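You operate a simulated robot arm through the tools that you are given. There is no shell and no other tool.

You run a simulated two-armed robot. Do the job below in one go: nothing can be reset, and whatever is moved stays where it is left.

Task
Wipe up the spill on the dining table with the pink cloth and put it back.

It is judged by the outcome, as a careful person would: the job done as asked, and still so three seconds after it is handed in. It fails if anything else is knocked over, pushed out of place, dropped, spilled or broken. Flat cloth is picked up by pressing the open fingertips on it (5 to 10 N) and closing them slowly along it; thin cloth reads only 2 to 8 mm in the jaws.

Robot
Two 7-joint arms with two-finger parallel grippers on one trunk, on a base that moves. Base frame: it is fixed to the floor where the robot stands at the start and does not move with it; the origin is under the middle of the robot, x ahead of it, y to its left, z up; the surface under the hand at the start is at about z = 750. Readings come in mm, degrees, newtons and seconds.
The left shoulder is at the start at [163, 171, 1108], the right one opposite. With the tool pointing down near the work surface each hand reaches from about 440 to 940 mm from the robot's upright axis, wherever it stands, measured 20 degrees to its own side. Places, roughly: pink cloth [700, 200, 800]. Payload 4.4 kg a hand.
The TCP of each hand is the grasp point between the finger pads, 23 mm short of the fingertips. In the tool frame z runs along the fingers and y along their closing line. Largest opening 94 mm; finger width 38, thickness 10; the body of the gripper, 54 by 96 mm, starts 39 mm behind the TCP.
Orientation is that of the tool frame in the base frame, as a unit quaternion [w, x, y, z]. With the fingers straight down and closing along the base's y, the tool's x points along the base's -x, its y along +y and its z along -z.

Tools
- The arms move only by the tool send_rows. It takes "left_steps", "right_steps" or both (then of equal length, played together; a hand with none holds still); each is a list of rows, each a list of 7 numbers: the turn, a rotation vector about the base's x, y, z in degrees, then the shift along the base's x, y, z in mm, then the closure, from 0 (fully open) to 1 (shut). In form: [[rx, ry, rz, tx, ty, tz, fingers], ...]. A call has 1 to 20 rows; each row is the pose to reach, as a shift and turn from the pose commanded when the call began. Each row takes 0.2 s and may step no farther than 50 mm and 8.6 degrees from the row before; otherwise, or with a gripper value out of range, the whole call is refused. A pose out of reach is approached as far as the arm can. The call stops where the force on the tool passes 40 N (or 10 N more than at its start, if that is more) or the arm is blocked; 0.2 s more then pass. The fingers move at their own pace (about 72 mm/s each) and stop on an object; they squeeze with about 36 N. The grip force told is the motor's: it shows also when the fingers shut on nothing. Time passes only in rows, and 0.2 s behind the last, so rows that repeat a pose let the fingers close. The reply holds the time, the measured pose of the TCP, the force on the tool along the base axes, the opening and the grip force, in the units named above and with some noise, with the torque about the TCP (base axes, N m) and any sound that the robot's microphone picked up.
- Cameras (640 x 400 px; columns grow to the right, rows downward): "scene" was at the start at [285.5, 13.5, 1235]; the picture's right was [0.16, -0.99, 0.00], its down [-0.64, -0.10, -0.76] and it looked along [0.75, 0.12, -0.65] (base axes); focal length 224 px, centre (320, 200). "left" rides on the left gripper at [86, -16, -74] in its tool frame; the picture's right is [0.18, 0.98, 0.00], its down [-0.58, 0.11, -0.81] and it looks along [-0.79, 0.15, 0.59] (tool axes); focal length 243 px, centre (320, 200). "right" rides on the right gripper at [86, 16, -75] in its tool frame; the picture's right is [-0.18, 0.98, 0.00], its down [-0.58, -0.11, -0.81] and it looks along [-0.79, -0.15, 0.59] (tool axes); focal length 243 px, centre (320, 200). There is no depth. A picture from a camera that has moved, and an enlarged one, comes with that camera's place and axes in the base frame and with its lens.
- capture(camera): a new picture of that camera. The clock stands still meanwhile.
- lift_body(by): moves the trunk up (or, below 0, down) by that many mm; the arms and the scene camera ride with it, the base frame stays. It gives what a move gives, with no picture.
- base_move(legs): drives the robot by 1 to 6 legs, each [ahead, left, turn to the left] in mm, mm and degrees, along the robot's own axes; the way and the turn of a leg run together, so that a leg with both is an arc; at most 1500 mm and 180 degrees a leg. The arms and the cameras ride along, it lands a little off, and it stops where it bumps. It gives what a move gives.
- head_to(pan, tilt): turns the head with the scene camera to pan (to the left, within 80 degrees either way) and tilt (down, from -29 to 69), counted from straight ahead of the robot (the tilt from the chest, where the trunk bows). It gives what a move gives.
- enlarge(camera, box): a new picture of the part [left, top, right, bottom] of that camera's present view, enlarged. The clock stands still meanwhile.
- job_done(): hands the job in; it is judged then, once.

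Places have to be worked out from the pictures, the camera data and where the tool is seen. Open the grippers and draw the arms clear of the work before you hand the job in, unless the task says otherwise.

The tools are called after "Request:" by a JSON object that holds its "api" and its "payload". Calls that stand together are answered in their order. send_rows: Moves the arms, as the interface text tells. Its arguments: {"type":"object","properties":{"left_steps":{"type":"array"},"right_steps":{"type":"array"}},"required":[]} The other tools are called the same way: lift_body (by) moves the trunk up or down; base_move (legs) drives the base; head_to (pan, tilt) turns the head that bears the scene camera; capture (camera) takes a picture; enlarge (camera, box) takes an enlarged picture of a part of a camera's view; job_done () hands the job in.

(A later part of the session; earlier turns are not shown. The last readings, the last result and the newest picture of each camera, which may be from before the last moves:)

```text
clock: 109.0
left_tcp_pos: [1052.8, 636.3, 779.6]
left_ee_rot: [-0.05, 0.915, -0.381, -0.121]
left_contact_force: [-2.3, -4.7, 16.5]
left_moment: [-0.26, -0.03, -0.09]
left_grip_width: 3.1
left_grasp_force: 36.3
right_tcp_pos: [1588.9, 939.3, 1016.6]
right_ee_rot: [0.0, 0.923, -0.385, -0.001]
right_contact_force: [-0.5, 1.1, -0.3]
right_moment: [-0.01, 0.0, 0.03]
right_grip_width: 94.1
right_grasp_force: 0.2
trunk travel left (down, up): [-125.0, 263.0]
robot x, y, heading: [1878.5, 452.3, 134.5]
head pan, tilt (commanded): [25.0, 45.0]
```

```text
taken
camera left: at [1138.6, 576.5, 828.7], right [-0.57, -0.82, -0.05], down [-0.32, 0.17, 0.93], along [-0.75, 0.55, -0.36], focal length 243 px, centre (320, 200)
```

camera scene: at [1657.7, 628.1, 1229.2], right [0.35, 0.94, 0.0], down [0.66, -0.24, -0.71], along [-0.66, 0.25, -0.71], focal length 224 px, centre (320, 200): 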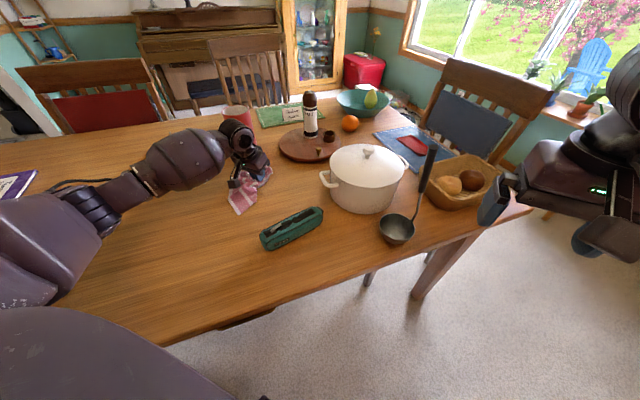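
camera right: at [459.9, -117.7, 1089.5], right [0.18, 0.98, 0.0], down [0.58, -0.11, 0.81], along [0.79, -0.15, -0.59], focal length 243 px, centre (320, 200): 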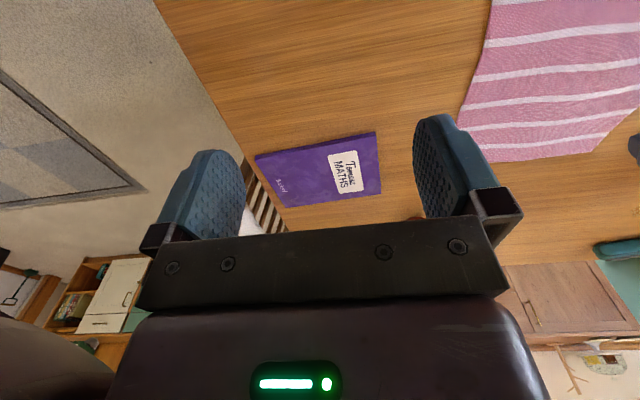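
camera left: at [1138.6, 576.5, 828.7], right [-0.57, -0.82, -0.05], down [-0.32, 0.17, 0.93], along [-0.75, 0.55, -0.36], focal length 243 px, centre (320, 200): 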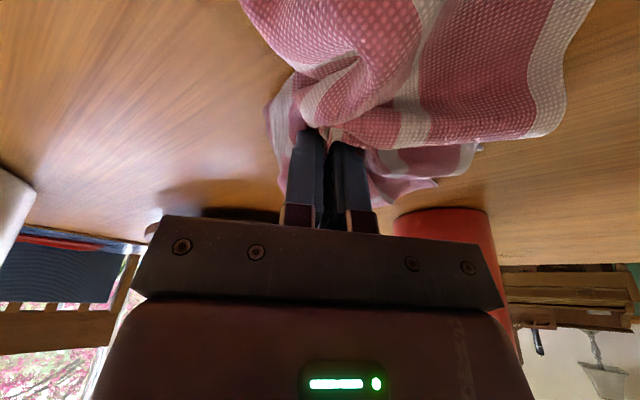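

The stroke works, with about 16 N vertical and light drag, and nothing else moved. I'll carry on the zigzag across the whole patch.

Request:
{"api": "send_rows", "payload": {"left_steps": [[0, 0, 0, 15, 0, 0.5, 1], [0, 0, 0, 15, -30, 0.5, 1], [0, 0, 0, 15, -60, 0.5, 1], [0, 0, 0, 15, -90, 0.5, 1], [0, 0, 0, 30, -90, 0.5, 1], [0, 0, 0, 30, -60, 0.5, 1], [0, 0, 0, 30, -30, 0.5, 1], [0, 0, 0, 30, 0, 0.5, 1], [0, 0, 0, 45, 0, 0.5, 1], [0, 0, 0, 45, -30, 0.5, 1], [0, 0, 0, 45, -60, 0.5, 1], [0, 0, 0, 45, -90, 0.5, 1], [0, 0, 0, 60, -90, 0.5, 1], [0, 0, 0, 60, -60, 0.5, 1], [0, 0, 0, 60, -30, 0.5, 1], [0, 0, 0, 60, 0, 0.5, 1], [0, 0, 0, 75, 0, 0.5, 1], [0, 0, 0, 75, -30, 0.5, 1], [0, 0, 0, 75, -60, 0.5, 1], [0, 0, 0, 75, -90, 0.5, 1]]}}

Request:
{"api": "capture", "payload": {"camera": "scene"}}

Request:
{"api": "capture", "payload": {"camera": "left"}}

```text
clock: 113.2
left_tcp_pos: [1128.8, 551.5, 780.3]
left_ee_rot: [-0.052, 0.915, -0.382, -0.122]
left_contact_force: [1.5, 8.6, 24.0]
left_moment: [0.05, -0.19, 0.05]
left_grip_width: 3.3
left_grasp_force: 36.2
right_tcp_pos: [1589.5, 939.3, 1015.9]
right_ee_rot: [0.001, 0.923, -0.385, -0.001]
right_contact_force: [0.1, 0.3, 0.2]
right_moment: [-0.03, -0.06, -0.01]
right_grip_width: 94.2
right_grasp_force: 0.1
trunk travel left (down, up): [-125.0, 263.0]
robot x, y, heading: [1880.1, 455.1, 134.6]
head pan, tilt (commanded): [25.0, 45.0]
```

```text
taken
camera scene: at [1657.9, 628.6, 1229.2], right [0.35, 0.94, 0.0], down [0.66, -0.25, -0.71], along [-0.66, 0.25, -0.71], focal length 224 px, centre (320, 200)
```

scene: 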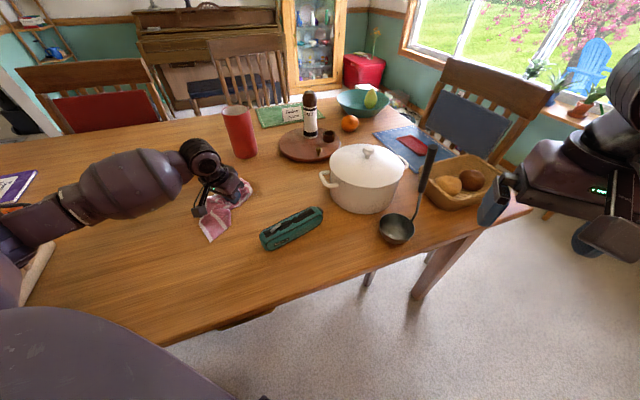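

```text
taken
camera left: at [1214.2, 490.0, 828.5], right [-0.57, -0.82, -0.05], down [-0.32, 0.17, 0.93], along [-0.75, 0.55, -0.36], focal length 243 px, centre (320, 200)
```

left: 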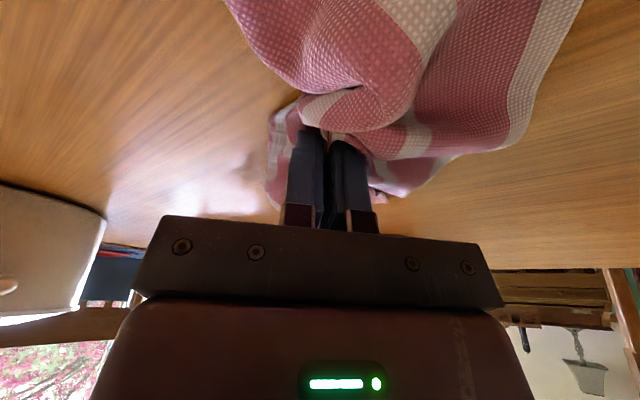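

I'll lift the cloth away toward the free side to see how much of the spill is left.

Request:
{"api": "send_rows", "payload": {"left_steps": [[0, 0, 0, 5, -10, 30, 1], [0, 0, 0, 10, -25, 65, 1], [0, 0, 0, 15, -50, 100, 1], [0, 0, 0, 20, -75, 135, 1], [0, 0, 0, 25, -100, 170, 1], [0, 0, 0, 30, -130, 200, 1], [0, 0, 0, 30, -150, 220, 1], [0, 0, 0, 30, -150, 220, 1]]}}

Request:
{"api": "enlarge", "payload": {"camera": "scene", "box": [180, 140, 320, 228]}}

Request:
{"api": "capture", "payload": {"camera": "scene"}}

```text
clock: 115.0
left_tcp_pos: [1155.8, 401.9, 999.5]
left_ee_rot: [-0.051, 0.915, -0.381, -0.119]
left_contact_force: [-0.3, -0.4, -0.2]
left_moment: [-0.03, -0.04, -0.09]
left_grip_width: 3.4
left_grasp_force: 36.0
right_tcp_pos: [1588.4, 939.3, 1015.5]
right_ee_rot: [0.0, 0.923, -0.385, -0.001]
right_contact_force: [-0.3, 0.2, -0.5]
right_moment: [0.02, -0.02, -0.02]
right_grip_width: 93.8
right_grasp_force: 0.0
trunk travel left (down, up): [-125.0, 263.0]
robot x, y, heading: [1873.5, 456.9, 134.7]
head pan, tilt (commanded): [25.0, 45.0]
```

```text
4.55 times, centred on (250, 184) of scene
camera zoom: at [1655.8, 628.8, 1228.6], right [0.35, 0.94, 0.0], down [0.66, -0.25, -0.71], along [-0.66, 0.25, -0.71], focal length 1017 px, centre (638, 273)
```

zoom: 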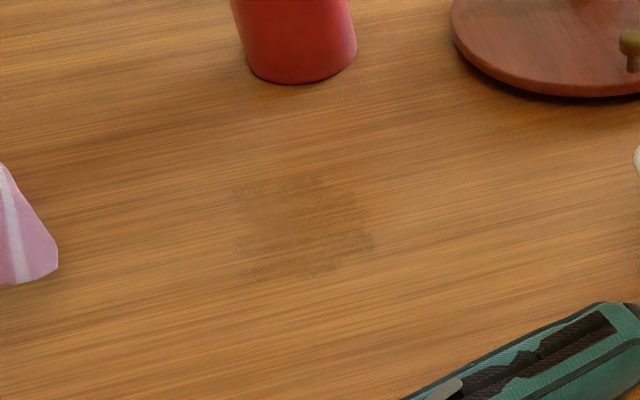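

```text
taken
camera scene: at [1655.8, 628.8, 1228.6], right [0.35, 0.94, 0.0], down [0.66, -0.25, -0.71], along [-0.66, 0.25, -0.71], focal length 224 px, centre (320, 200)
```

scene: 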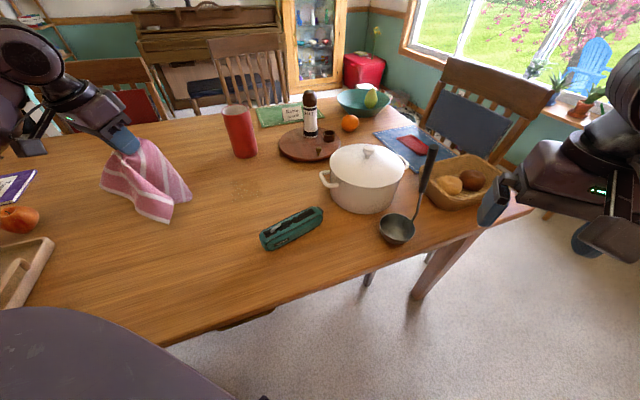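

The film is now streaky and paler, so the patch is indeed the wet spill and it is being wiped off, but a thin residue remains over about x 1030–1145, y 545–645. I'll go back down for more passes.

Request:
{"api": "send_rows", "payload": {"left_steps": [[0, 0, 0, -10, 20, -40, 1], [0, 0, 0, -20, 40, -80, 1], [0, 0, 0, -35, 70, -115, 1], [0, 0, 0, -50, 95, -150, 1], [0, 0, 0, -60, 115, -180, 1], [0, 0, 0, -68, 130, -205, 1], [0, 0, 0, -70, 138, -217, 1], [0, 0, 0, -70, 138, -219, 1], [0, 0, 0, -70, 138, -219, 1]]}}

Request:
{"api": "capture", "payload": {"camera": "scene"}}

```text
clock: 117.0
left_tcp_pos: [1089.5, 537.9, 782.6]
left_ee_rot: [-0.051, 0.915, -0.382, -0.121]
left_contact_force: [0.3, -1.3, 5.8]
left_moment: [-0.09, -0.02, -0.01]
left_grip_width: 3.1
left_grasp_force: 36.4
right_tcp_pos: [1588.3, 938.4, 1016.3]
right_ee_rot: [-0.001, 0.923, -0.385, -0.001]
right_contact_force: [0.2, -0.5, 0.5]
right_moment: [0.0, -0.01, -0.02]
right_grip_width: 94.2
right_grasp_force: 0.0
trunk travel left (down, up): [-125.0, 263.0]
robot x, y, heading: [1874.9, 457.1, 134.5]
head pan, tilt (commanded): [25.0, 45.0]
```

```text
taken
camera scene: at [1656.8, 628.4, 1229.1], right [0.35, 0.94, 0.0], down [0.66, -0.24, -0.71], along [-0.66, 0.25, -0.71], focal length 224 px, centre (320, 200)
```

scene: 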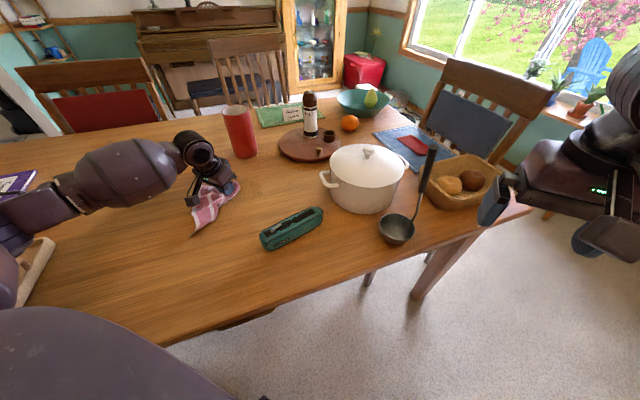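

Light contact at 5.8 N. I'll press about 2 mm deeper and do strokes along x, stepping across the residue in y.

Request:
{"api": "send_rows", "payload": {"left_steps": [[0, 0, 0, -25, 0, -2, 1], [0, 0, 0, -50, 0, -2, 1], [0, 0, 0, -15, 0, -2, 1], [0, 0, 0, 20, 0, -2, 1], [0, 0, 0, 55, 0, -2, 1], [0, 0, 0, 55, 15, -2, 1], [0, 0, 0, 20, 15, -2, 1], [0, 0, 0, -15, 15, -2, 1], [0, 0, 0, -50, 15, -2, 1], [0, 0, 0, -50, 30, -2, 1], [0, 0, 0, -15, 30, -2, 1], [0, 0, 0, 20, 30, -2, 1], [0, 0, 0, 55, 30, -2, 1], [0, 0, 0, 55, 45, -2, 1], [0, 0, 0, 20, 45, -2, 1], [0, 0, 0, -15, 45, -2, 1], [0, 0, 0, -50, 45, -2, 1], [0, 0, 0, -50, 60, -2, 1], [0, 0, 0, -15, 60, -2, 1], [0, 0, 0, 20, 60, -2, 1]]}}

Request:
{"api": "send_rows", "payload": {"left_steps": [[0, 0, 0, 35, 0, 0, 1], [0, 0, 0, 35, 15, 0, 1], [0, 0, 0, 0, 15, 0, 1], [0, 0, 0, -35, 15, 0, 1], [0, 0, 0, -70, 15, 0, 1], [0, 0, 0, -70, 30, 0, 1], [0, 0, 0, -35, 30, 0, 1], [0, 0, 0, 0, 30, 0, 1], [0, 0, 0, 35, 30, 0, 1], [0, 0, 0, 35, 45, 0, 1], [0, 0, 0, 0, 45, 0, 1], [0, 0, 0, -35, 45, 0, 1], [0, 0, 0, -70, 45, 0, 1], [0, 0, 0, -70, 10, 0, 1], [0, 0, 0, -70, -25, 0, 1], [0, 0, 0, -55, -50, 0, 1], [0, 0, 0, -30, -60, 0, 1]]}}

Request:
{"api": "capture", "payload": {"camera": "scene"}}

```text
clock: 121.2
left_tcp_pos: [1108.2, 595.6, 780.5]
left_ee_rot: [-0.051, 0.915, -0.381, -0.122]
left_contact_force: [-6.4, -1.6, 18.4]
left_moment: [-0.16, 0.04, -0.13]
left_grip_width: 3.2
left_grasp_force: 35.6
right_tcp_pos: [1588.6, 939.4, 1017.2]
right_ee_rot: [0.0, 0.923, -0.385, -0.001]
right_contact_force: [-0.1, 0.3, 0.2]
right_moment: [0.01, 0.01, -0.01]
right_grip_width: 94.1
right_grasp_force: 0.0
trunk travel left (down, up): [-125.0, 263.0]
robot x, y, heading: [1877.4, 455.1, 134.6]
head pan, tilt (commanded): [25.0, 45.0]
```

```text
clock: 124.8
left_tcp_pos: [1078.8, 537.7, 779.3]
left_ee_rot: [-0.051, 0.915, -0.382, -0.124]
left_contact_force: [-11.5, 2.5, 30.7]
left_moment: [-0.19, 0.05, -0.14]
left_grip_width: 3.2
left_grasp_force: 36.1
right_tcp_pos: [1588.7, 938.5, 1016.5]
right_ee_rot: [0.0, 0.923, -0.386, -0.002]
right_contact_force: [-0.3, 0.1, -0.2]
right_moment: [-0.01, -0.03, -0.03]
right_grip_width: 93.9
right_grasp_force: 0.0
trunk travel left (down, up): [-125.0, 263.0]
robot x, y, heading: [1875.5, 452.1, 134.8]
head pan, tilt (commanded): [25.0, 45.0]
```

```text
taken
camera scene: at [1658.0, 628.1, 1229.5], right [0.35, 0.94, 0.0], down [0.66, -0.24, -0.71], along [-0.66, 0.24, -0.71], focal length 224 px, centre (320, 200)
```

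scene: 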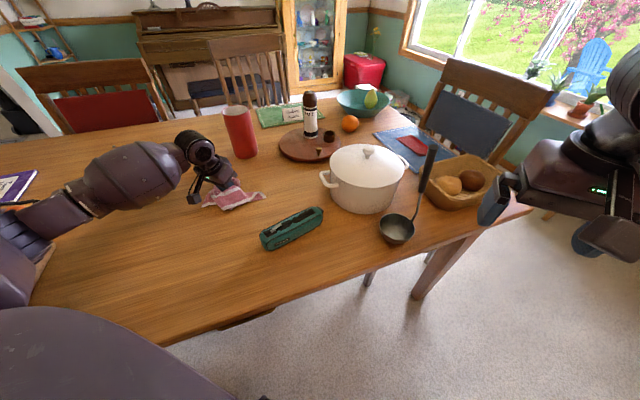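

The pressure has risen to about 31 N as the cloth bunched, so I'll lift away to the side and inspect.

Request:
{"api": "send_rows", "payload": {"left_steps": [[0, 0, 0, 5, -10, 30, 1], [0, 0, 0, 15, -25, 65, 1], [0, 0, 0, 30, -50, 100, 1], [0, 0, 0, 45, -75, 135, 1], [0, 0, 0, 60, -100, 170, 1], [0, 0, 0, 75, -125, 200, 1], [0, 0, 0, 80, -140, 220, 1], [0, 0, 0, 80, -140, 220, 1]]}}

Request:
{"api": "enlarge", "payload": {"camera": "scene", "box": [180, 140, 320, 228]}}

Request:
{"api": "enlarge", "payload": {"camera": "left", "box": [120, 60, 420, 247]}}

```text
clock: 126.7
left_tcp_pos: [1157.9, 397.0, 998.2]
left_ee_rot: [-0.05, 0.915, -0.382, -0.119]
left_contact_force: [-0.1, 0.5, -0.7]
left_moment: [-0.02, 0.0, -0.04]
left_grip_width: 3.4
left_grasp_force: 36.5
right_tcp_pos: [1588.0, 938.2, 1015.9]
right_ee_rot: [0.001, 0.923, -0.385, 0.0]
right_contact_force: [0.1, 0.4, 1.2]
right_moment: [0.02, 0.03, -0.02]
right_grip_width: 94.1
right_grasp_force: 0.0
trunk travel left (down, up): [-125.0, 263.0]
robot x, y, heading: [1881.2, 454.9, 134.5]
head pan, tilt (commanded): [25.0, 45.0]
```

```text
4.55 times, centred on (250, 184) of scene
camera zoom: at [1655.9, 628.8, 1228.6], right [0.35, 0.94, 0.0], down [0.66, -0.25, -0.71], along [-0.66, 0.25, -0.71], focal length 1017 px, centre (638, 273)
```

zoom: 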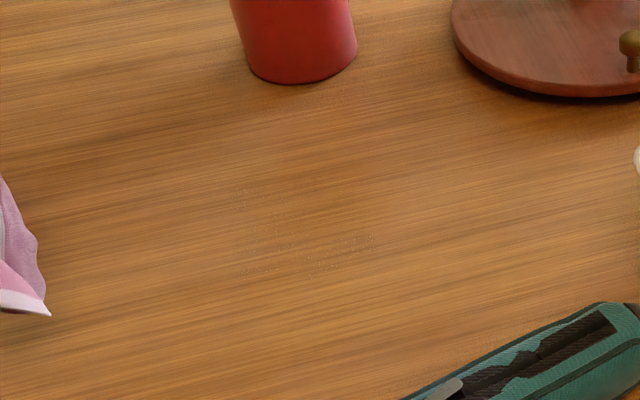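

```text
2.13 times, centred on (270, 154) of left
camera zoom: at [1242.0, 335.9, 1048.2], right [-0.57, -0.82, -0.05], down [-0.33, 0.17, 0.93], along [-0.75, 0.55, -0.37], focal length 518 px, centre (427, 299)
```

zoom: 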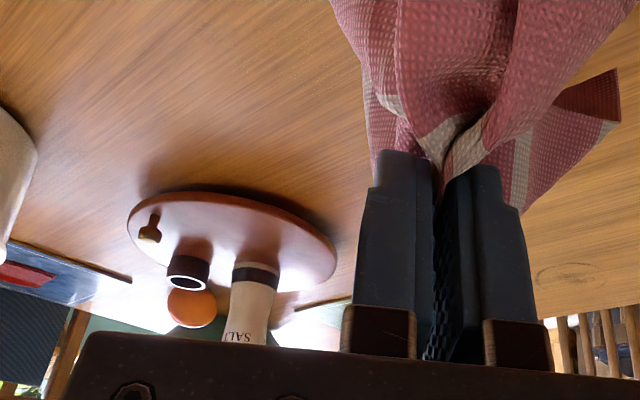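

Almost everything is gone; only faint specks remain. I'll zoom closer to see where the specks are.

Request:
{"api": "enlarge", "payload": {"camera": "scene", "box": [220, 172, 276, 207]}}

```text
11.43 times, centred on (248, 190) of scene
camera zoom: at [1655.9, 628.8, 1228.6], right [0.35, 0.94, 0.0], down [0.66, -0.25, -0.71], along [-0.66, 0.25, -0.71], focal length 2556 px, centre (1143, 320)
```

zoom: 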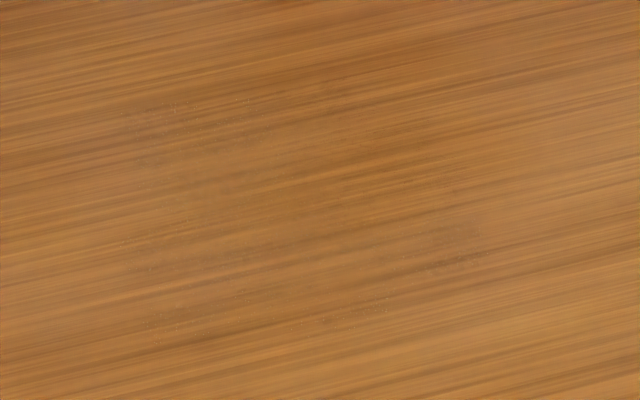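

Only tiny traces remain over x 1030–1125, y 550–635. I'll do one more full pass with y-strokes across that area.

Request:
{"api": "send_rows", "payload": {"left_steps": [[0, 0, 0, -14, 20, -38, 1], [0, 0, 0, -28, 40, -76, 1], [0, 0, 0, -46, 65, -112, 1], [0, 0, 0, -64, 90, -147, 1], [0, 0, 0, -82, 112, -180, 1], [0, 0, 0, -100, 135, -205, 1], [0, 0, 0, -115, 150, -215, 1], [0, 0, 0, -118, 153, -218.5, 1], [0, 0, 0, -118, 186, -219, 1], [0, 0, 0, -118, 220, -219, 1], [0, 0, 0, -118, 253, -219, 1], [0, 0, 0, -103, 253, -219, 1], [0, 0, 0, -103, 220, -219, 1], [0, 0, 0, -103, 186, -219, 1], [0, 0, 0, -103, 153, -219, 1], [0, 0, 0, -88, 153, -219, 1], [0, 0, 0, -88, 186, -219, 1], [0, 0, 0, -88, 220, -219, 1], [0, 0, 0, -88, 253, -219, 1], [0, 0, 0, -73, 253, -219, 1]]}}

Request:
{"api": "send_rows", "payload": {"left_steps": [[0, 0, 0, 0, -33, 0, 1], [0, 0, 0, 0, -67, 0, 1], [0, 0, 0, 0, -100, 0, 1], [0, 0, 0, 15, -100, 0, 1], [0, 0, 0, 15, -67, 0, 1], [0, 0, 0, 15, -33, 0, 1], [0, 0, 0, 15, 0, 0, 1], [0, 0, 0, 30, 0, 0, 1], [0, 0, 0, 30, -33, 0, 1], [0, 0, 0, 30, -67, 0, 1], [0, 0, 0, 30, -100, 0, 1], [0, 0, 0, 45, -100, 0, 1], [0, 0, 0, 45, -67, 0, 1], [0, 0, 0, 45, -33, 0, 1], [0, 0, 0, 45, 0, 0, 1], [0, 0, 0, 55, 0, 0, 1], [0, 0, 0, 55, -33, 0, 1], [0, 0, 0, 55, -67, 0, 1], [0, 0, 0, 55, -100, 0, 1]]}}

Request:
{"api": "send_rows", "payload": {"left_steps": [[0, 0, 0, 3, -10, 30, 1], [0, 0, 0, 6, -30, 65, 1], [0, 0, 0, 10, -55, 100, 1], [0, 0, 0, 15, -80, 135, 1], [0, 0, 0, 20, -105, 170, 1], [0, 0, 0, 25, -130, 200, 1], [0, 0, 0, 30, -150, 220, 1], [0, 0, 0, 30, -150, 220, 1]]}}

Request:
{"api": "enlarge", "payload": {"camera": "scene", "box": [180, 140, 320, 228]}}

Request:
{"api": "enlarge", "payload": {"camera": "scene", "box": [220, 172, 276, 207]}}

Request:
{"api": "capture", "payload": {"camera": "scene"}}

```text
clock: 130.8
left_tcp_pos: [1084.3, 648.0, 780.8]
left_ee_rot: [-0.051, 0.915, -0.382, -0.122]
left_contact_force: [-5.7, -0.2, 22.8]
left_moment: [-0.19, -0.08, -0.08]
left_grip_width: 3.3
left_grasp_force: 36.1
right_tcp_pos: [1590.4, 938.4, 1017.2]
right_ee_rot: [0.0, 0.923, -0.385, -0.001]
right_contact_force: [0.2, 1.2, 0.4]
right_moment: [-0.02, -0.01, 0.0]
right_grip_width: 93.8
right_grasp_force: 0.1
trunk travel left (down, up): [-125.0, 263.0]
robot x, y, heading: [1878.0, 456.2, 134.5]
head pan, tilt (commanded): [25.0, 45.0]
```

```text
clock: 134.8
left_tcp_pos: [1143.6, 549.9, 779.9]
left_ee_rot: [-0.052, 0.915, -0.383, -0.121]
left_contact_force: [1.3, 2.8, 20.5]
left_moment: [-0.13, -0.22, 0.0]
left_grip_width: 3.3
left_grasp_force: 36.0
right_tcp_pos: [1589.2, 939.1, 1016.2]
right_ee_rot: [-0.001, 0.923, -0.385, 0.0]
right_contact_force: [0.2, -0.5, 0.7]
right_moment: [-0.01, -0.06, 0.01]
right_grip_width: 94.1
right_grasp_force: 0.1
trunk travel left (down, up): [-125.0, 263.0]
robot x, y, heading: [1876.9, 455.0, 134.7]
head pan, tilt (commanded): [25.0, 45.0]
```

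```text
clock: 136.7
left_tcp_pos: [1170.6, 398.9, 997.7]
left_ee_rot: [-0.051, 0.915, -0.381, -0.119]
left_contact_force: [-1.5, -0.2, 0.0]
left_moment: [-0.02, 0.0, -0.04]
left_grip_width: 3.2
left_grasp_force: 35.6
right_tcp_pos: [1588.2, 938.9, 1015.8]
right_ee_rot: [0.0, 0.923, -0.385, 0.0]
right_contact_force: [0.3, -0.5, -0.3]
right_moment: [0.02, -0.02, -0.02]
right_grip_width: 93.9
right_grasp_force: 0.2
trunk travel left (down, up): [-125.0, 263.0]
robot x, y, heading: [1881.0, 456.1, 134.5]
head pan, tilt (commanded): [25.0, 45.0]
```

```text
4.55 times, centred on (250, 184) of scene
camera zoom: at [1655.8, 628.8, 1228.6], right [0.35, 0.94, 0.0], down [0.66, -0.25, -0.71], along [-0.66, 0.25, -0.71], focal length 1017 px, centre (638, 273)
```

zoom: 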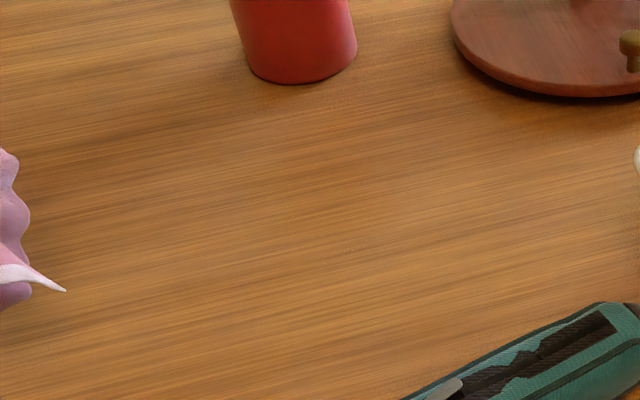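

```text
11.43 times, centred on (248, 190) of scene
camera zoom: at [1655.8, 628.8, 1228.6], right [0.35, 0.94, 0.0], down [0.66, -0.25, -0.71], along [-0.66, 0.25, -0.71], focal length 2556 px, centre (1143, 320)
```

zoom: 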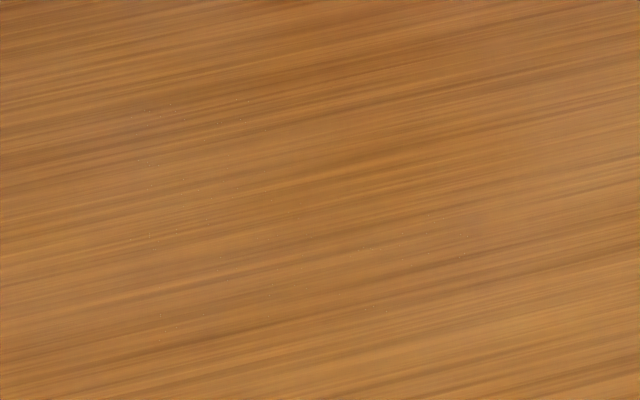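

```text
taken
camera scene: at [1655.8, 628.8, 1228.6], right [0.35, 0.94, 0.0], down [0.66, -0.25, -0.71], along [-0.66, 0.25, -0.71], focal length 224 px, centre (320, 200)
```

scene: 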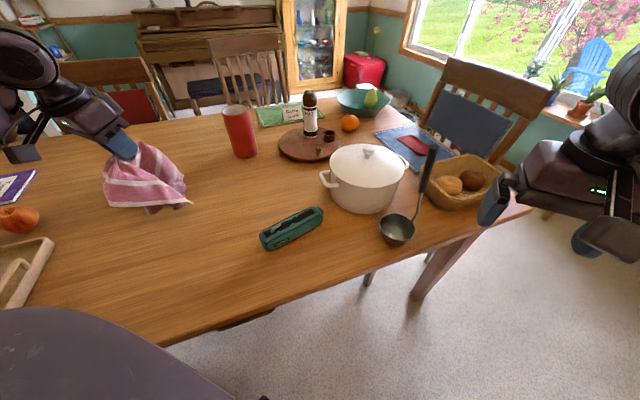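

The spill is visually gone. For thoroughness I'll make one last quick pass with x-strokes over the area, then check again.

Request:
{"api": "send_rows", "payload": {"left_steps": [[0, 0, 0, -14, 20, -38, 1], [0, 0, 0, -28, 40, -76, 1], [0, 0, 0, -42, 65, -112, 1], [0, 0, 0, -56, 90, -147, 1], [0, 0, 0, -70, 112, -180, 1], [0, 0, 0, -82, 130, -205, 1], [0, 0, 0, -90, 143, -215, 1], [0, 0, 0, -92, 146, -218.5, 1], [0, 0, 0, -130, 146, -219, 1], [0, 0, 0, -130, 161, -219, 1], [0, 0, 0, -95, 161, -219, 1], [0, 0, 0, -60, 161, -219, 1], [0, 0, 0, -30, 161, -219, 1], [0, 0, 0, -30, 177, -219, 1], [0, 0, 0, -65, 177, -219, 1], [0, 0, 0, -100, 177, -219, 1], [0, 0, 0, -132, 177, -219, 1], [0, 0, 0, -132, 193, -219, 1], [0, 0, 0, -100, 193, -219, 1], [0, 0, 0, -65, 193, -219, 1]]}}

Request:
{"api": "send_rows", "payload": {"left_steps": [[0, 0, 0, 35, 0, 0, 1], [0, 0, 0, 35, 15, 0, 1], [0, 0, 0, 0, 15, 0, 1], [0, 0, 0, -35, 15, 0, 1], [0, 0, 0, -67, 15, 0, 1], [0, 0, 0, -67, 30, 0, 1], [0, 0, 0, -35, 30, 0, 1], [0, 0, 0, 0, 30, 0, 1], [0, 0, 0, 35, 30, 0, 1], [0, 0, 0, 35, 45, 0, 1], [0, 0, 0, 0, 45, 0, 1], [0, 0, 0, -35, 45, 0, 1], [0, 0, 0, -67, 45, 0, 1], [0, 0, 0, -40, 60, 0, 1], [0, 0, 0, 0, 60, 0, 1], [0, 0, 0, 35, 55, 0, 1], [0, 0, 0, 38, 30, 0, 1], [0, 0, 0, 38, 0, 0, 1]]}}

Request:
{"api": "send_rows", "payload": {"left_steps": [[0, 0, 0, 3, -10, 30, 1], [0, 0, 0, 6, -30, 65, 1], [0, 0, 0, 10, -55, 100, 1], [0, 0, 0, 15, -80, 135, 1], [0, 0, 0, 20, -105, 170, 1], [0, 0, 0, 25, -130, 200, 1], [0, 0, 0, 30, -150, 230, 1], [0, 0, 0, 30, -170, 260, 1], [0, 0, 0, 30, -180, 290, 1], [0, 0, 0, 30, -180, 290, 1]]}}

Request:
{"api": "enlarge", "payload": {"camera": "scene", "box": [200, 160, 300, 222]}}

Request:
{"api": "capture", "payload": {"camera": "scene"}}

```text
clock: 140.8
left_tcp_pos: [1108.2, 592.2, 780.7]
left_ee_rot: [-0.051, 0.915, -0.381, -0.122]
left_contact_force: [-4.2, -0.2, 20.2]
left_moment: [-0.09, -0.19, -0.06]
left_grip_width: 3.2
left_grasp_force: 35.9
right_tcp_pos: [1588.3, 939.4, 1015.7]
right_ee_rot: [0.0, 0.923, -0.385, -0.001]
right_contact_force: [-0.1, 0.6, -0.4]
right_moment: [-0.01, -0.01, -0.03]
right_grip_width: 94.0
right_grasp_force: 0.0
trunk travel left (down, up): [-125.0, 263.0]
robot x, y, heading: [1880.1, 456.2, 134.9]
head pan, tilt (commanded): [25.0, 45.0]
```

```text
clock: 144.7
left_tcp_pos: [1144.2, 593.1, 781.2]
left_ee_rot: [-0.051, 0.915, -0.382, -0.119]
left_contact_force: [0.4, -0.4, 1.2]
left_moment: [-0.03, -0.01, -0.05]
left_grip_width: 3.3
left_grasp_force: 36.3
right_tcp_pos: [1587.4, 939.6, 1015.3]
right_ee_rot: [0.0, 0.923, -0.386, 0.0]
right_contact_force: [-0.7, -0.2, -0.4]
right_moment: [0.01, 0.05, -0.02]
right_grip_width: 93.8
right_grasp_force: 0.1
trunk travel left (down, up): [-125.0, 263.0]
robot x, y, heading: [1879.1, 456.3, 135.0]
head pan, tilt (commanded): [25.0, 45.0]
```

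```text
clock: 146.8
left_tcp_pos: [1175.7, 412.3, 1068.6]
left_ee_rot: [-0.051, 0.915, -0.382, -0.119]
left_contact_force: [0.0, 0.5, 0.1]
left_moment: [-0.01, 0.01, -0.06]
left_grip_width: 3.4
left_grasp_force: 36.1
right_tcp_pos: [1588.6, 938.5, 1015.6]
right_ee_rot: [0.0, 0.923, -0.386, 0.0]
right_contact_force: [0.1, 0.3, -0.2]
right_moment: [-0.01, -0.01, 0.01]
right_grip_width: 93.8
right_grasp_force: 0.0
trunk travel left (down, up): [-125.0, 263.0]
robot x, y, heading: [1878.0, 457.7, 134.6]
head pan, tilt (commanded): [25.0, 45.0]
```

```text
6.40 times, centred on (250, 191) of scene
camera zoom: at [1655.8, 628.7, 1228.6], right [0.35, 0.94, 0.0], down [0.66, -0.25, -0.71], along [-0.66, 0.24, -0.71], focal length 1431 px, centre (768, 258)
```

zoom: 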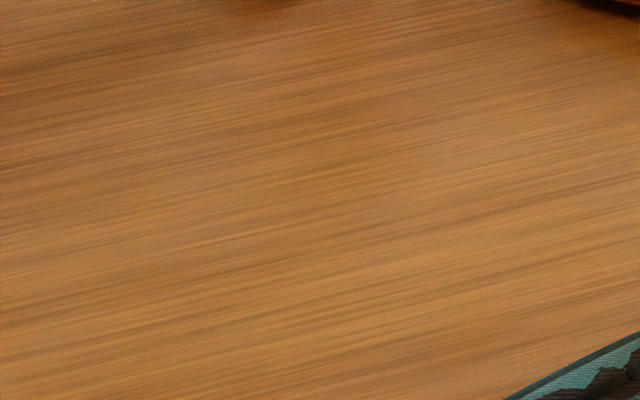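

```text
taken
camera scene: at [1655.8, 628.7, 1228.6], right [0.35, 0.94, 0.0], down [0.66, -0.25, -0.71], along [-0.66, 0.24, -0.71], focal length 224 px, centre (320, 200)
```

scene: 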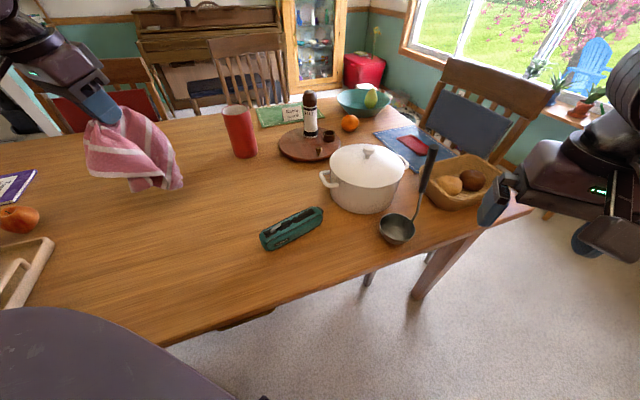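

The table is clean where the spill was. Now I'll take the cloth back: first tuck the hand in its travel pose, then raise the trunk.

Request:
{"api": "send_rows", "payload": {"left_steps": [[-2.1, -2.1, 0, 10, 26, 20, 1], [-4.3, -4.2, 0, 20, 52, 40, 1], [-6.4, -6.3, 0, 30, 78, 55, 1], [-8.5, -8.4, 0, 40, 104, 70, 1], [-10.7, -10.5, 0, 50, 129, 70, 1], [-10.7, -10.5, 0, 50, 129, 70, 1]]}}

Request:
{"api": "lift_body", "payload": {"by": 230}}

Request:
{"api": "base_move", "payload": {"legs": [[-340, 308, 0], [-330, 310, 0]]}}

```text
clock: 148.2
left_tcp_pos: [1223.5, 542.6, 1141.2]
left_ee_rot: [0.0, 0.923, -0.385, 0.0]
left_contact_force: [-2.4, 0.1, -0.7]
left_moment: [0.0, 0.03, -0.05]
left_grip_width: 3.3
left_grasp_force: 35.7
right_tcp_pos: [1587.3, 937.9, 1015.7]
right_ee_rot: [0.0, 0.923, -0.385, -0.001]
right_contact_force: [0.4, 0.8, -0.4]
right_moment: [0.03, 0.02, 0.02]
right_grip_width: 93.8
right_grasp_force: 0.1
trunk travel left (down, up): [-125.0, 263.0]
robot x, y, heading: [1879.1, 455.3, 134.7]
head pan, tilt (commanded): [25.0, 45.0]
```

```text
clock: 150.7
left_tcp_pos: [1223.7, 542.1, 1368.7]
left_ee_rot: [0.0, 0.923, -0.384, 0.0]
left_contact_force: [-0.2, -0.3, 0.0]
left_moment: [-0.04, 0.01, -0.08]
left_grip_width: 3.3
left_grasp_force: 36.2
right_tcp_pos: [1588.4, 939.4, 1245.7]
right_ee_rot: [0.001, 0.923, -0.385, 0.001]
right_contact_force: [-0.2, 0.3, 0.2]
right_moment: [-0.03, 0.01, 0.02]
right_grip_width: 94.1
right_grasp_force: 0.1
trunk travel left (down, up): [-355.0, 33.0]
robot x, y, heading: [1875.5, 455.9, 134.8]
head pan, tilt (commanded): [25.0, 45.0]
```

```text
clock: 156.9
left_tcp_pos: [1254.8, -366.7, 1368.6]
left_ee_rot: [0.0, 0.919, -0.394, -0.001]
left_contact_force: [-1.7, -0.2, -0.8]
left_moment: [-0.01, 0.02, -0.02]
left_grip_width: 3.3
left_grasp_force: 36.2
right_tcp_pos: [1625.1, 24.6, 1245.1]
right_ee_rot: [0.0, 0.92, -0.393, 0.0]
right_contact_force: [-0.2, 0.5, 0.4]
right_moment: [0.01, -0.03, -0.02]
right_grip_width: 93.9
right_grasp_force: 0.0
trunk travel left (down, up): [-355.0, 33.0]
robot x, y, heading: [1906.1, -463.4, 133.7]
head pan, tilt (commanded): [25.0, 45.0]
```

I'm at [1906,−463]. I'll go back out past the table's corner along the same line to about [1610,−1105], then turn right to heading 0.

Request:
{"api": "base_move", "payload": {"legs": [[-260, 658, 0]]}}

Request:
{"api": "base_move", "payload": {"legs": [[0, 0, -133.7]]}}

```text
clock: 163.1
left_tcp_pos: [952.8, -1010.5, 1370.3]
left_ee_rot: [-0.001, 0.92, -0.392, 0.0]
left_contact_force: [-0.5, -0.9, -1.3]
left_moment: [0.02, -0.01, -0.07]
left_grip_width: 3.3
left_grasp_force: 36.0
right_tcp_pos: [1322.6, -620.0, 1245.5]
right_ee_rot: [0.0, 0.92, -0.391, 0.0]
right_contact_force: [-0.7, -1.4, 0.4]
right_moment: [0.04, 0.01, 0.01]
right_grip_width: 94.1
right_grasp_force: 0.2
trunk travel left (down, up): [-355.0, 33.0]
robot x, y, heading: [1606.0, -1111.4, 133.9]
head pan, tilt (commanded): [25.0, 45.0]
```

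```text
clock: 169.0
left_tcp_pos: [2117.2, -692.3, 1368.9]
left_ee_rot: [0.0, -0.012, 1.0, -0.001]
left_contact_force: [-0.9, 0.4, -0.8]
left_moment: [0.05, 0.02, 0.08]
left_grip_width: 3.1
left_grasp_force: 36.0
right_tcp_pos: [2155.2, -1231.2, 1245.0]
right_ee_rot: [0.0, -0.013, 1.0, 0.0]
right_contact_force: [0.1, 0.7, 0.0]
right_moment: [-0.02, -0.02, -0.02]
right_grip_width: 93.7
right_grasp_force: 0.1
trunk travel left (down, up): [-355.0, 33.0]
robot x, y, heading: [1604.1, -1103.6, 1.5]
head pan, tilt (commanded): [25.0, 45.0]
```

I'm facing forward again at [1604,−1104]. I'll reverse along the clear aisle to x≈0 and then look.

Request:
{"api": "base_move", "payload": {"legs": [[-1000, 0, -1.5], [-604, 0, 0]]}}

Request:
{"api": "head_to", "payload": {"pan": 40, "tilt": 40}}

Request:
{"api": "capture", "payload": {"camera": "scene"}}

```text
clock: 177.2
left_tcp_pos: [527.9, -698.4, 1369.0]
left_ee_rot: [0.0, 0.0, 1.0, 0.0]
left_contact_force: [0.0, -0.5, 0.2]
left_moment: [-0.01, -0.02, 0.07]
left_grip_width: 3.1
left_grasp_force: 36.4
right_tcp_pos: [553.9, -1237.5, 1246.3]
right_ee_rot: [0.0, -0.001, 1.0, 0.0]
right_contact_force: [0.9, -0.9, -0.8]
right_moment: [0.0, 0.0, -0.01]
right_grip_width: 93.9
right_grasp_force: 0.0
trunk travel left (down, up): [-355.0, 33.0]
robot x, y, heading: [3.1, -1105.0, 0.1]
head pan, tilt (commanded): [25.0, 45.0]
```

```text
clock: 178.0
left_tcp_pos: [529.4, -699.0, 1368.7]
left_ee_rot: [0.0, -0.001, 1.0, 0.0]
left_contact_force: [-0.1, -0.6, -0.2]
left_moment: [-0.01, -0.01, 0.05]
left_grip_width: 3.1
left_grasp_force: 35.8
right_tcp_pos: [554.8, -1236.1, 1244.7]
right_ee_rot: [0.0, 0.0, 1.0, 0.0]
right_contact_force: [-1.1, 0.0, 0.6]
right_moment: [-0.01, 0.0, -0.01]
right_grip_width: 93.8
right_grasp_force: 0.1
trunk travel left (down, up): [-355.0, 33.0]
robot x, y, heading: [7.5, -1100.4, -0.1]
head pan, tilt (commanded): [40.0, 40.0]
```

```text
taken
camera scene: at [126.8, -1048.3, 1485.8], right [0.64, -0.77, 0.0], down [-0.49, -0.41, -0.77], along [0.59, 0.49, -0.64], focal length 224 px, centre (320, 200)
```

scene: 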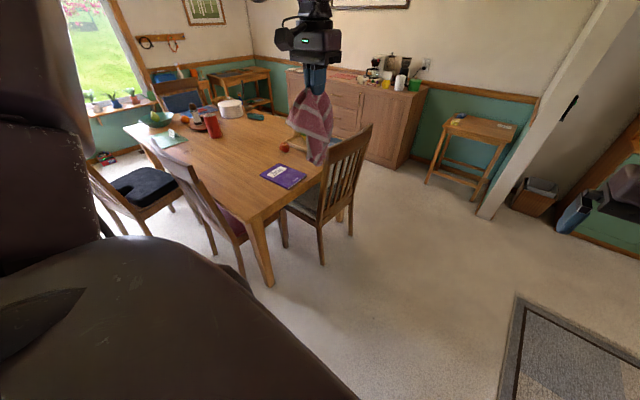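

The way back is clear. I'll strafe left to y≈−203 and lower the trunk to the earlier working height.

Request:
{"api": "base_move", "payload": {"legs": [[0, 897, 0]]}}

Request:
{"api": "head_to", "payload": {"pan": 25, "tilt": 40}}

Request:
{"api": "capture", "payload": {"camera": "scene"}}

```text
clock: 186.2
left_tcp_pos: [544.8, 192.8, 1369.9]
left_ee_rot: [0.0, 0.01, 1.0, 0.0]
left_contact_force: [0.5, 0.0, -0.1]
left_moment: [-0.01, -0.01, -0.01]
left_grip_width: 3.2
left_grasp_force: 36.0
right_tcp_pos: [560.6, -347.0, 1245.1]
right_ee_rot: [0.0, 0.01, 1.0, 0.0]
right_contact_force: [-0.6, 0.2, 0.5]
right_moment: [0.0, -0.01, -0.02]
right_grip_width: 93.7
right_grasp_force: 0.0
trunk travel left (down, up): [-355.0, 33.0]
robot x, y, heading: [14.7, -202.1, -1.1]
head pan, tilt (commanded): [40.0, 40.0]
```

```text
clock: 187.0
left_tcp_pos: [546.3, 191.3, 1369.0]
left_ee_rot: [0.0, 0.01, 1.0, 0.0]
left_contact_force: [0.0, -0.8, -1.0]
left_moment: [0.01, 0.02, 0.04]
left_grip_width: 3.2
left_grasp_force: 36.3
right_tcp_pos: [559.9, -346.4, 1245.9]
right_ee_rot: [0.0, 0.01, 1.0, 0.001]
right_contact_force: [-0.7, 0.2, -1.1]
right_moment: [0.0, 0.03, -0.01]
right_grip_width: 94.0
right_grasp_force: 0.0
trunk travel left (down, up): [-355.0, 33.0]
robot x, y, heading: [14.3, -202.4, -1.0]
head pan, tilt (commanded): [25.0, 40.0]
```

```text
taken
camera scene: at [147.3, -167.8, 1485.9], right [0.41, -0.91, 0.0], down [-0.59, -0.26, -0.77], along [0.7, 0.31, -0.64], focal length 224 px, centre (320, 200)
```

scene: 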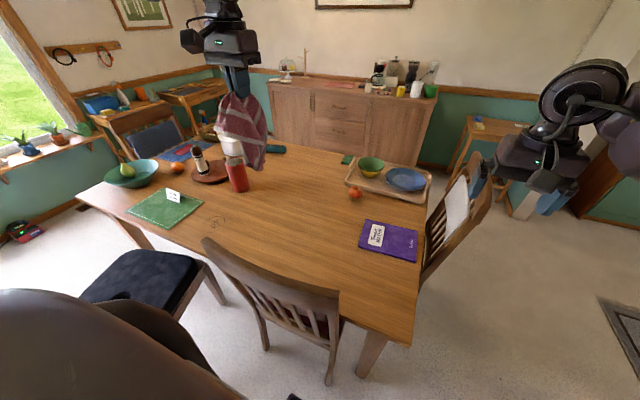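

All is unchanged on the table. I'll lower the trunk by 230 mm; the hands clear the chair and objects.

Request:
{"api": "lift_body", "payload": {"by": -230}}

Request:
{"api": "capture", "payload": {"camera": "scene"}}

Request:
{"api": "capture", "payload": {"camera": "left"}}

```text
clock: 189.4
left_tcp_pos: [544.1, 190.9, 1140.5]
left_ee_rot: [0.001, 0.01, 1.0, 0.001]
left_contact_force: [-0.5, -0.1, 0.5]
left_moment: [-0.01, 0.0, 0.04]
left_grip_width: 3.2
left_grasp_force: 36.4
right_tcp_pos: [559.0, -347.3, 1017.3]
right_ee_rot: [0.0, 0.01, 1.0, 0.0]
right_contact_force: [-0.5, 0.3, 0.1]
right_moment: [-0.02, 0.0, 0.01]
right_grip_width: 94.2
right_grasp_force: 0.1
trunk travel left (down, up): [-125.0, 263.0]
robot x, y, heading: [10.5, -199.5, -0.9]
head pan, tilt (commanded): [25.0, 40.0]
```

```text
taken
camera scene: at [294.1, -170.8, 1236.5], right [0.41, -0.91, 0.0], down [-0.59, -0.26, -0.77], along [0.7, 0.31, -0.64], focal length 224 px, centre (320, 200)
```

scene: 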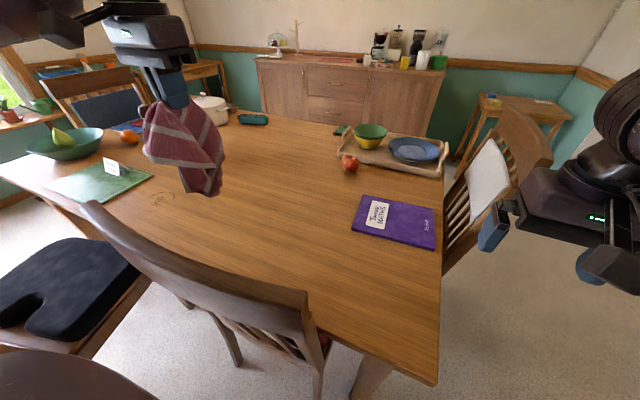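

```text
taken
camera left: at [457.8, 177.6, 1215.0], right [-0.17, 0.99, 0.0], down [0.58, 0.1, 0.81], along [0.8, 0.13, -0.59], focal length 243 px, centre (320, 200)
```

left: 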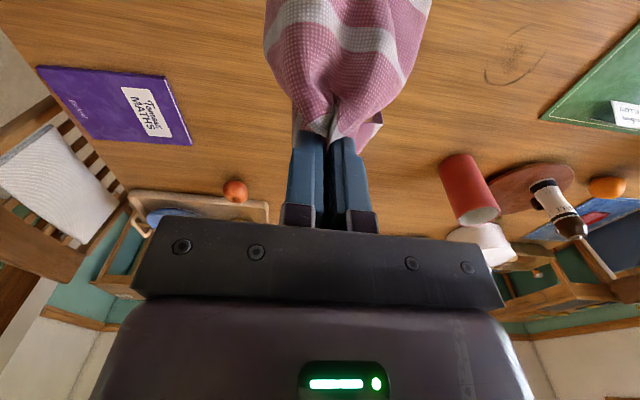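

The cloth hangs as before, with its long side toward −y. I'll move over the right part of its original place, at about [700,80,1000] and tilted 15° forward, ready to lay it down toward +y.

Request:
{"api": "send_rows", "payload": {"left_steps": [[0, -2.5, 0, 30, -15, -15, 1], [0, -5, 0, 60, -35, -40, 1], [0, -7.5, 0, 90, -55, -65, 1], [0, -10, 0, 120, -75, -95, 1], [0, -12.5, 0, 145, -95, -120, 1], [0, -15, 0, 156, -111, -140, 1], [0, -15, 0, 156, -111, -140, 1]]}}

Request:
{"api": "capture", "payload": {"camera": "scene"}}

```text
clock: 191.0
left_tcp_pos: [699.3, 84.8, 1000.1]
left_ee_rot: [0.13, 0.009, 0.991, 0.001]
left_contact_force: [-0.3, 0.2, 0.2]
left_moment: [-0.03, -0.02, 0.04]
left_grip_width: 3.2
left_grasp_force: 36.4
right_tcp_pos: [559.4, -345.2, 1014.9]
right_ee_rot: [0.0, 0.009, 1.0, 0.0]
right_contact_force: [0.2, 0.3, 0.8]
right_moment: [0.02, -0.01, 0.0]
right_grip_width: 94.2
right_grasp_force: 0.1
trunk travel left (down, up): [-125.0, 263.0]
robot x, y, heading: [13.1, -202.9, -1.1]
head pan, tilt (commanded): [25.0, 40.0]
```

```text
taken
camera scene: at [294.8, -170.5, 1236.2], right [0.41, -0.91, 0.0], down [-0.59, -0.26, -0.77], along [0.7, 0.31, -0.64], focal length 224 px, centre (320, 200)
```

scene: 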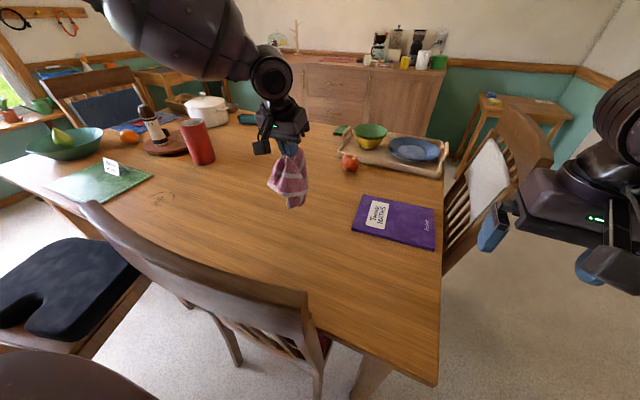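

The cloth hangs as a narrow bunch. I'll lay it down now, lowering while moving +y so that it trails out toward −y over its original place.

Request:
{"api": "send_rows", "payload": {"left_steps": [[0, 0, 0, 0, 0, -30, 1], [0, 0, 0, 2, 10, -60, 1], [0, 0, 0, 4, 25, -90, 1], [0, 0, 0, 6, 45, -118, 1], [0, 0, 0, 8, 70, -145, 1], [0, 0, 0, 10, 95, -170, 1], [0, 0, 0, 12, 120, -190, 1], [0, 0, 0, 13, 145, -203, 1], [0, 0, 0, 13, 160, -208, 1], [0, 0, 0, 13, 160, -208, 1]]}}

Request:
{"api": "capture", "payload": {"camera": "scene"}}

Request:
{"api": "capture", "payload": {"camera": "left"}}

Request:
{"api": "capture", "payload": {"camera": "right"}}

```text
clock: 193.2
left_tcp_pos: [713.5, 241.4, 788.9]
left_ee_rot: [0.131, 0.01, 0.991, 0.001]
left_contact_force: [-0.3, -0.2, -0.8]
left_moment: [-0.02, -0.03, 0.05]
left_grip_width: 3.4
left_grasp_force: 36.2
right_tcp_pos: [560.2, -346.9, 1015.4]
right_ee_rot: [0.0, 0.009, 1.0, 0.0]
right_contact_force: [0.4, 1.4, 0.6]
right_moment: [0.01, 0.02, -0.04]
right_grip_width: 94.0
right_grasp_force: 0.2
trunk travel left (down, up): [-125.0, 263.0]
robot x, y, heading: [15.1, -203.7, -1.0]
head pan, tilt (commanded): [25.0, 40.0]
```

```text
taken
camera scene: at [295.2, -170.8, 1236.0], right [0.41, -0.91, 0.0], down [-0.59, -0.26, -0.77], along [0.7, 0.31, -0.64], focal length 224 px, centre (320, 200)
```

scene: 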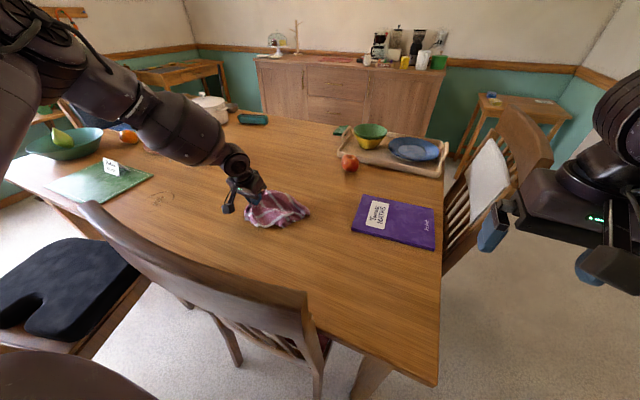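

```text
taken
camera left: at [610.2, 226.8, 837.3], right [-0.16, 0.99, -0.04], down [0.35, 0.1, 0.93], along [0.92, 0.13, -0.37], focal length 243 px, centre (320, 200)
```

left: 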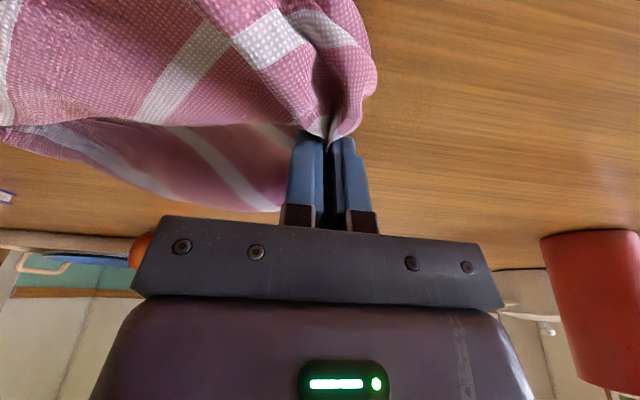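

```text
taken
camera right: at [473.1, -328.1, 1089.6], right [0.2, 0.98, 0.0], down [0.58, -0.12, 0.81], along [0.79, -0.16, -0.59], focal length 243 px, centre (320, 200)
```

right: 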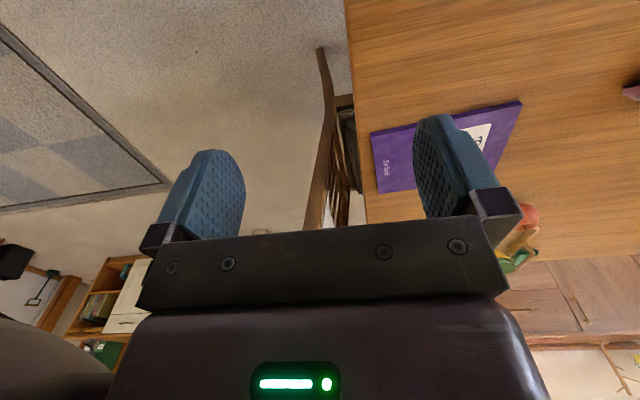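

I'll take a closer look at how the cloth lies before releasing it.

Request:
{"api": "enlarge", "payload": {"camera": "scene", "box": [200, 150, 360, 250]}}

```text
4.00 times, centred on (280, 200) of scene
camera zoom: at [295.2, -170.8, 1236.0], right [0.41, -0.91, 0.0], down [-0.59, -0.26, -0.77], along [0.7, 0.31, -0.64], focal length 895 px, centre (480, 200)
```

zoom: 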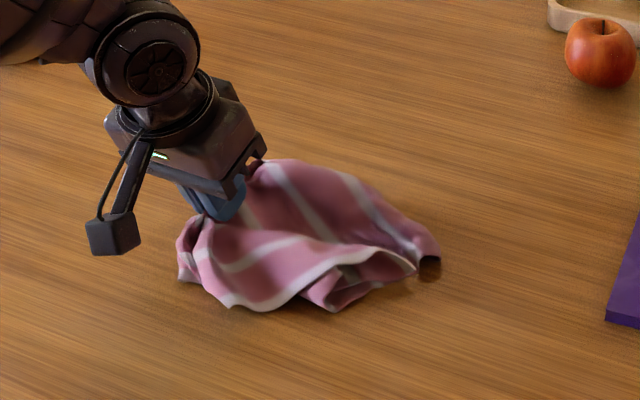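

The cloth lies across its place but is somewhat bunched. I'll lower to the table, open the fingers gently and lift away, then see what smoothing is needed.

Request:
{"api": "send_rows", "payload": {"left_steps": [[0, 0, 0, 0, 0, -5, 1], [0, 0, 0, 0, 0, -5, 0.9], [0, 0, 0, 0, 0, -5, 0.8], [0, 0, 0, 0, 0, -5, 0.7], [0, 0, 0, 0, 0, -5, 0.6], [0, 0, 0, 0, 0, -5, 0.5], [0, 0, 0, 0, 0, 5, 0.5], [0, 0, 0, 0, 0, 25, 0.5], [0, 0, 0, 0, 0, 60, 0.5], [0, 0, 0, 0, 0, 100, 0.4], [0, 0, 0, -20, 20, 140, 0.3], [0, 0, 0, -50, 40, 175, 0.3], [0, 0, 0, -90, 60, 200, 0.3], [0, 0, 0, -130, 80, 215, 0.3], [0, 0, 0, -130, 80, 215, 0.3]]}}

Request:
{"api": "capture", "payload": {"camera": "scene"}}

Request:
{"api": "enlarge", "payload": {"camera": "scene", "box": [200, 150, 360, 250]}}

Request:
{"api": "capture", "payload": {"camera": "left"}}

```text
refused: row 12 steps farther than a row can; nothing moved
```

```text
taken
camera scene: at [295.2, -170.8, 1236.0], right [0.41, -0.91, 0.0], down [-0.59, -0.26, -0.77], along [0.7, 0.31, -0.64], focal length 224 px, centre (320, 200)
```

scene: 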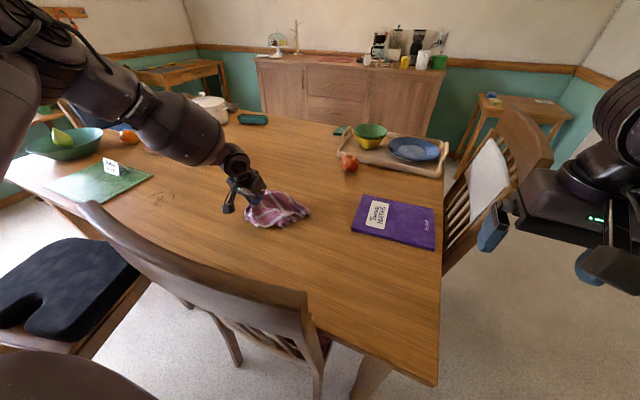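

```text
4.00 times, centred on (280, 200) of scene
camera zoom: at [295.2, -170.8, 1236.0], right [0.41, -0.91, 0.0], down [-0.59, -0.26, -0.77], along [0.7, 0.31, -0.64], focal length 895 px, centre (480, 200)
```

zoom: 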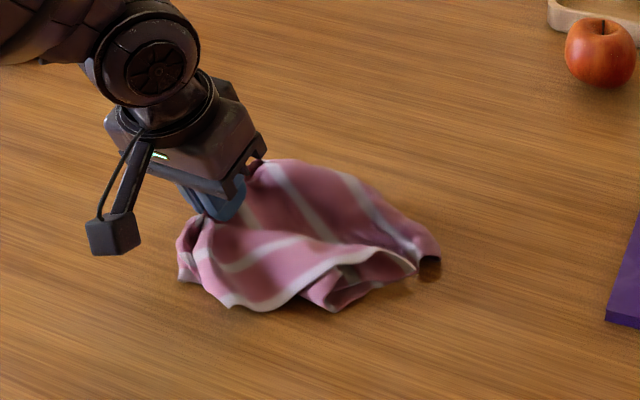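

```text
taken
camera left: at [610.2, 226.8, 837.3], right [-0.16, 0.99, -0.04], down [0.35, 0.1, 0.93], along [0.92, 0.13, -0.37], focal length 243 px, centre (320, 200)
```

left: 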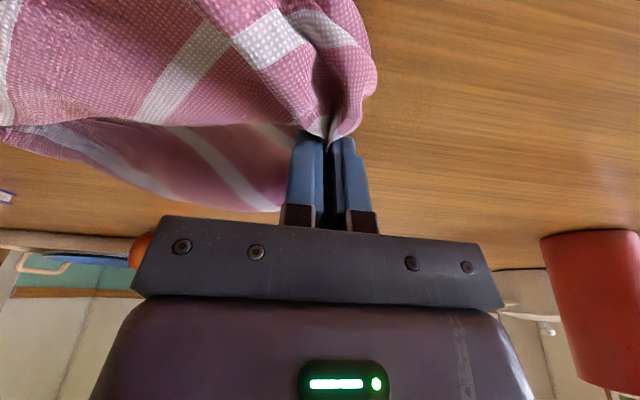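

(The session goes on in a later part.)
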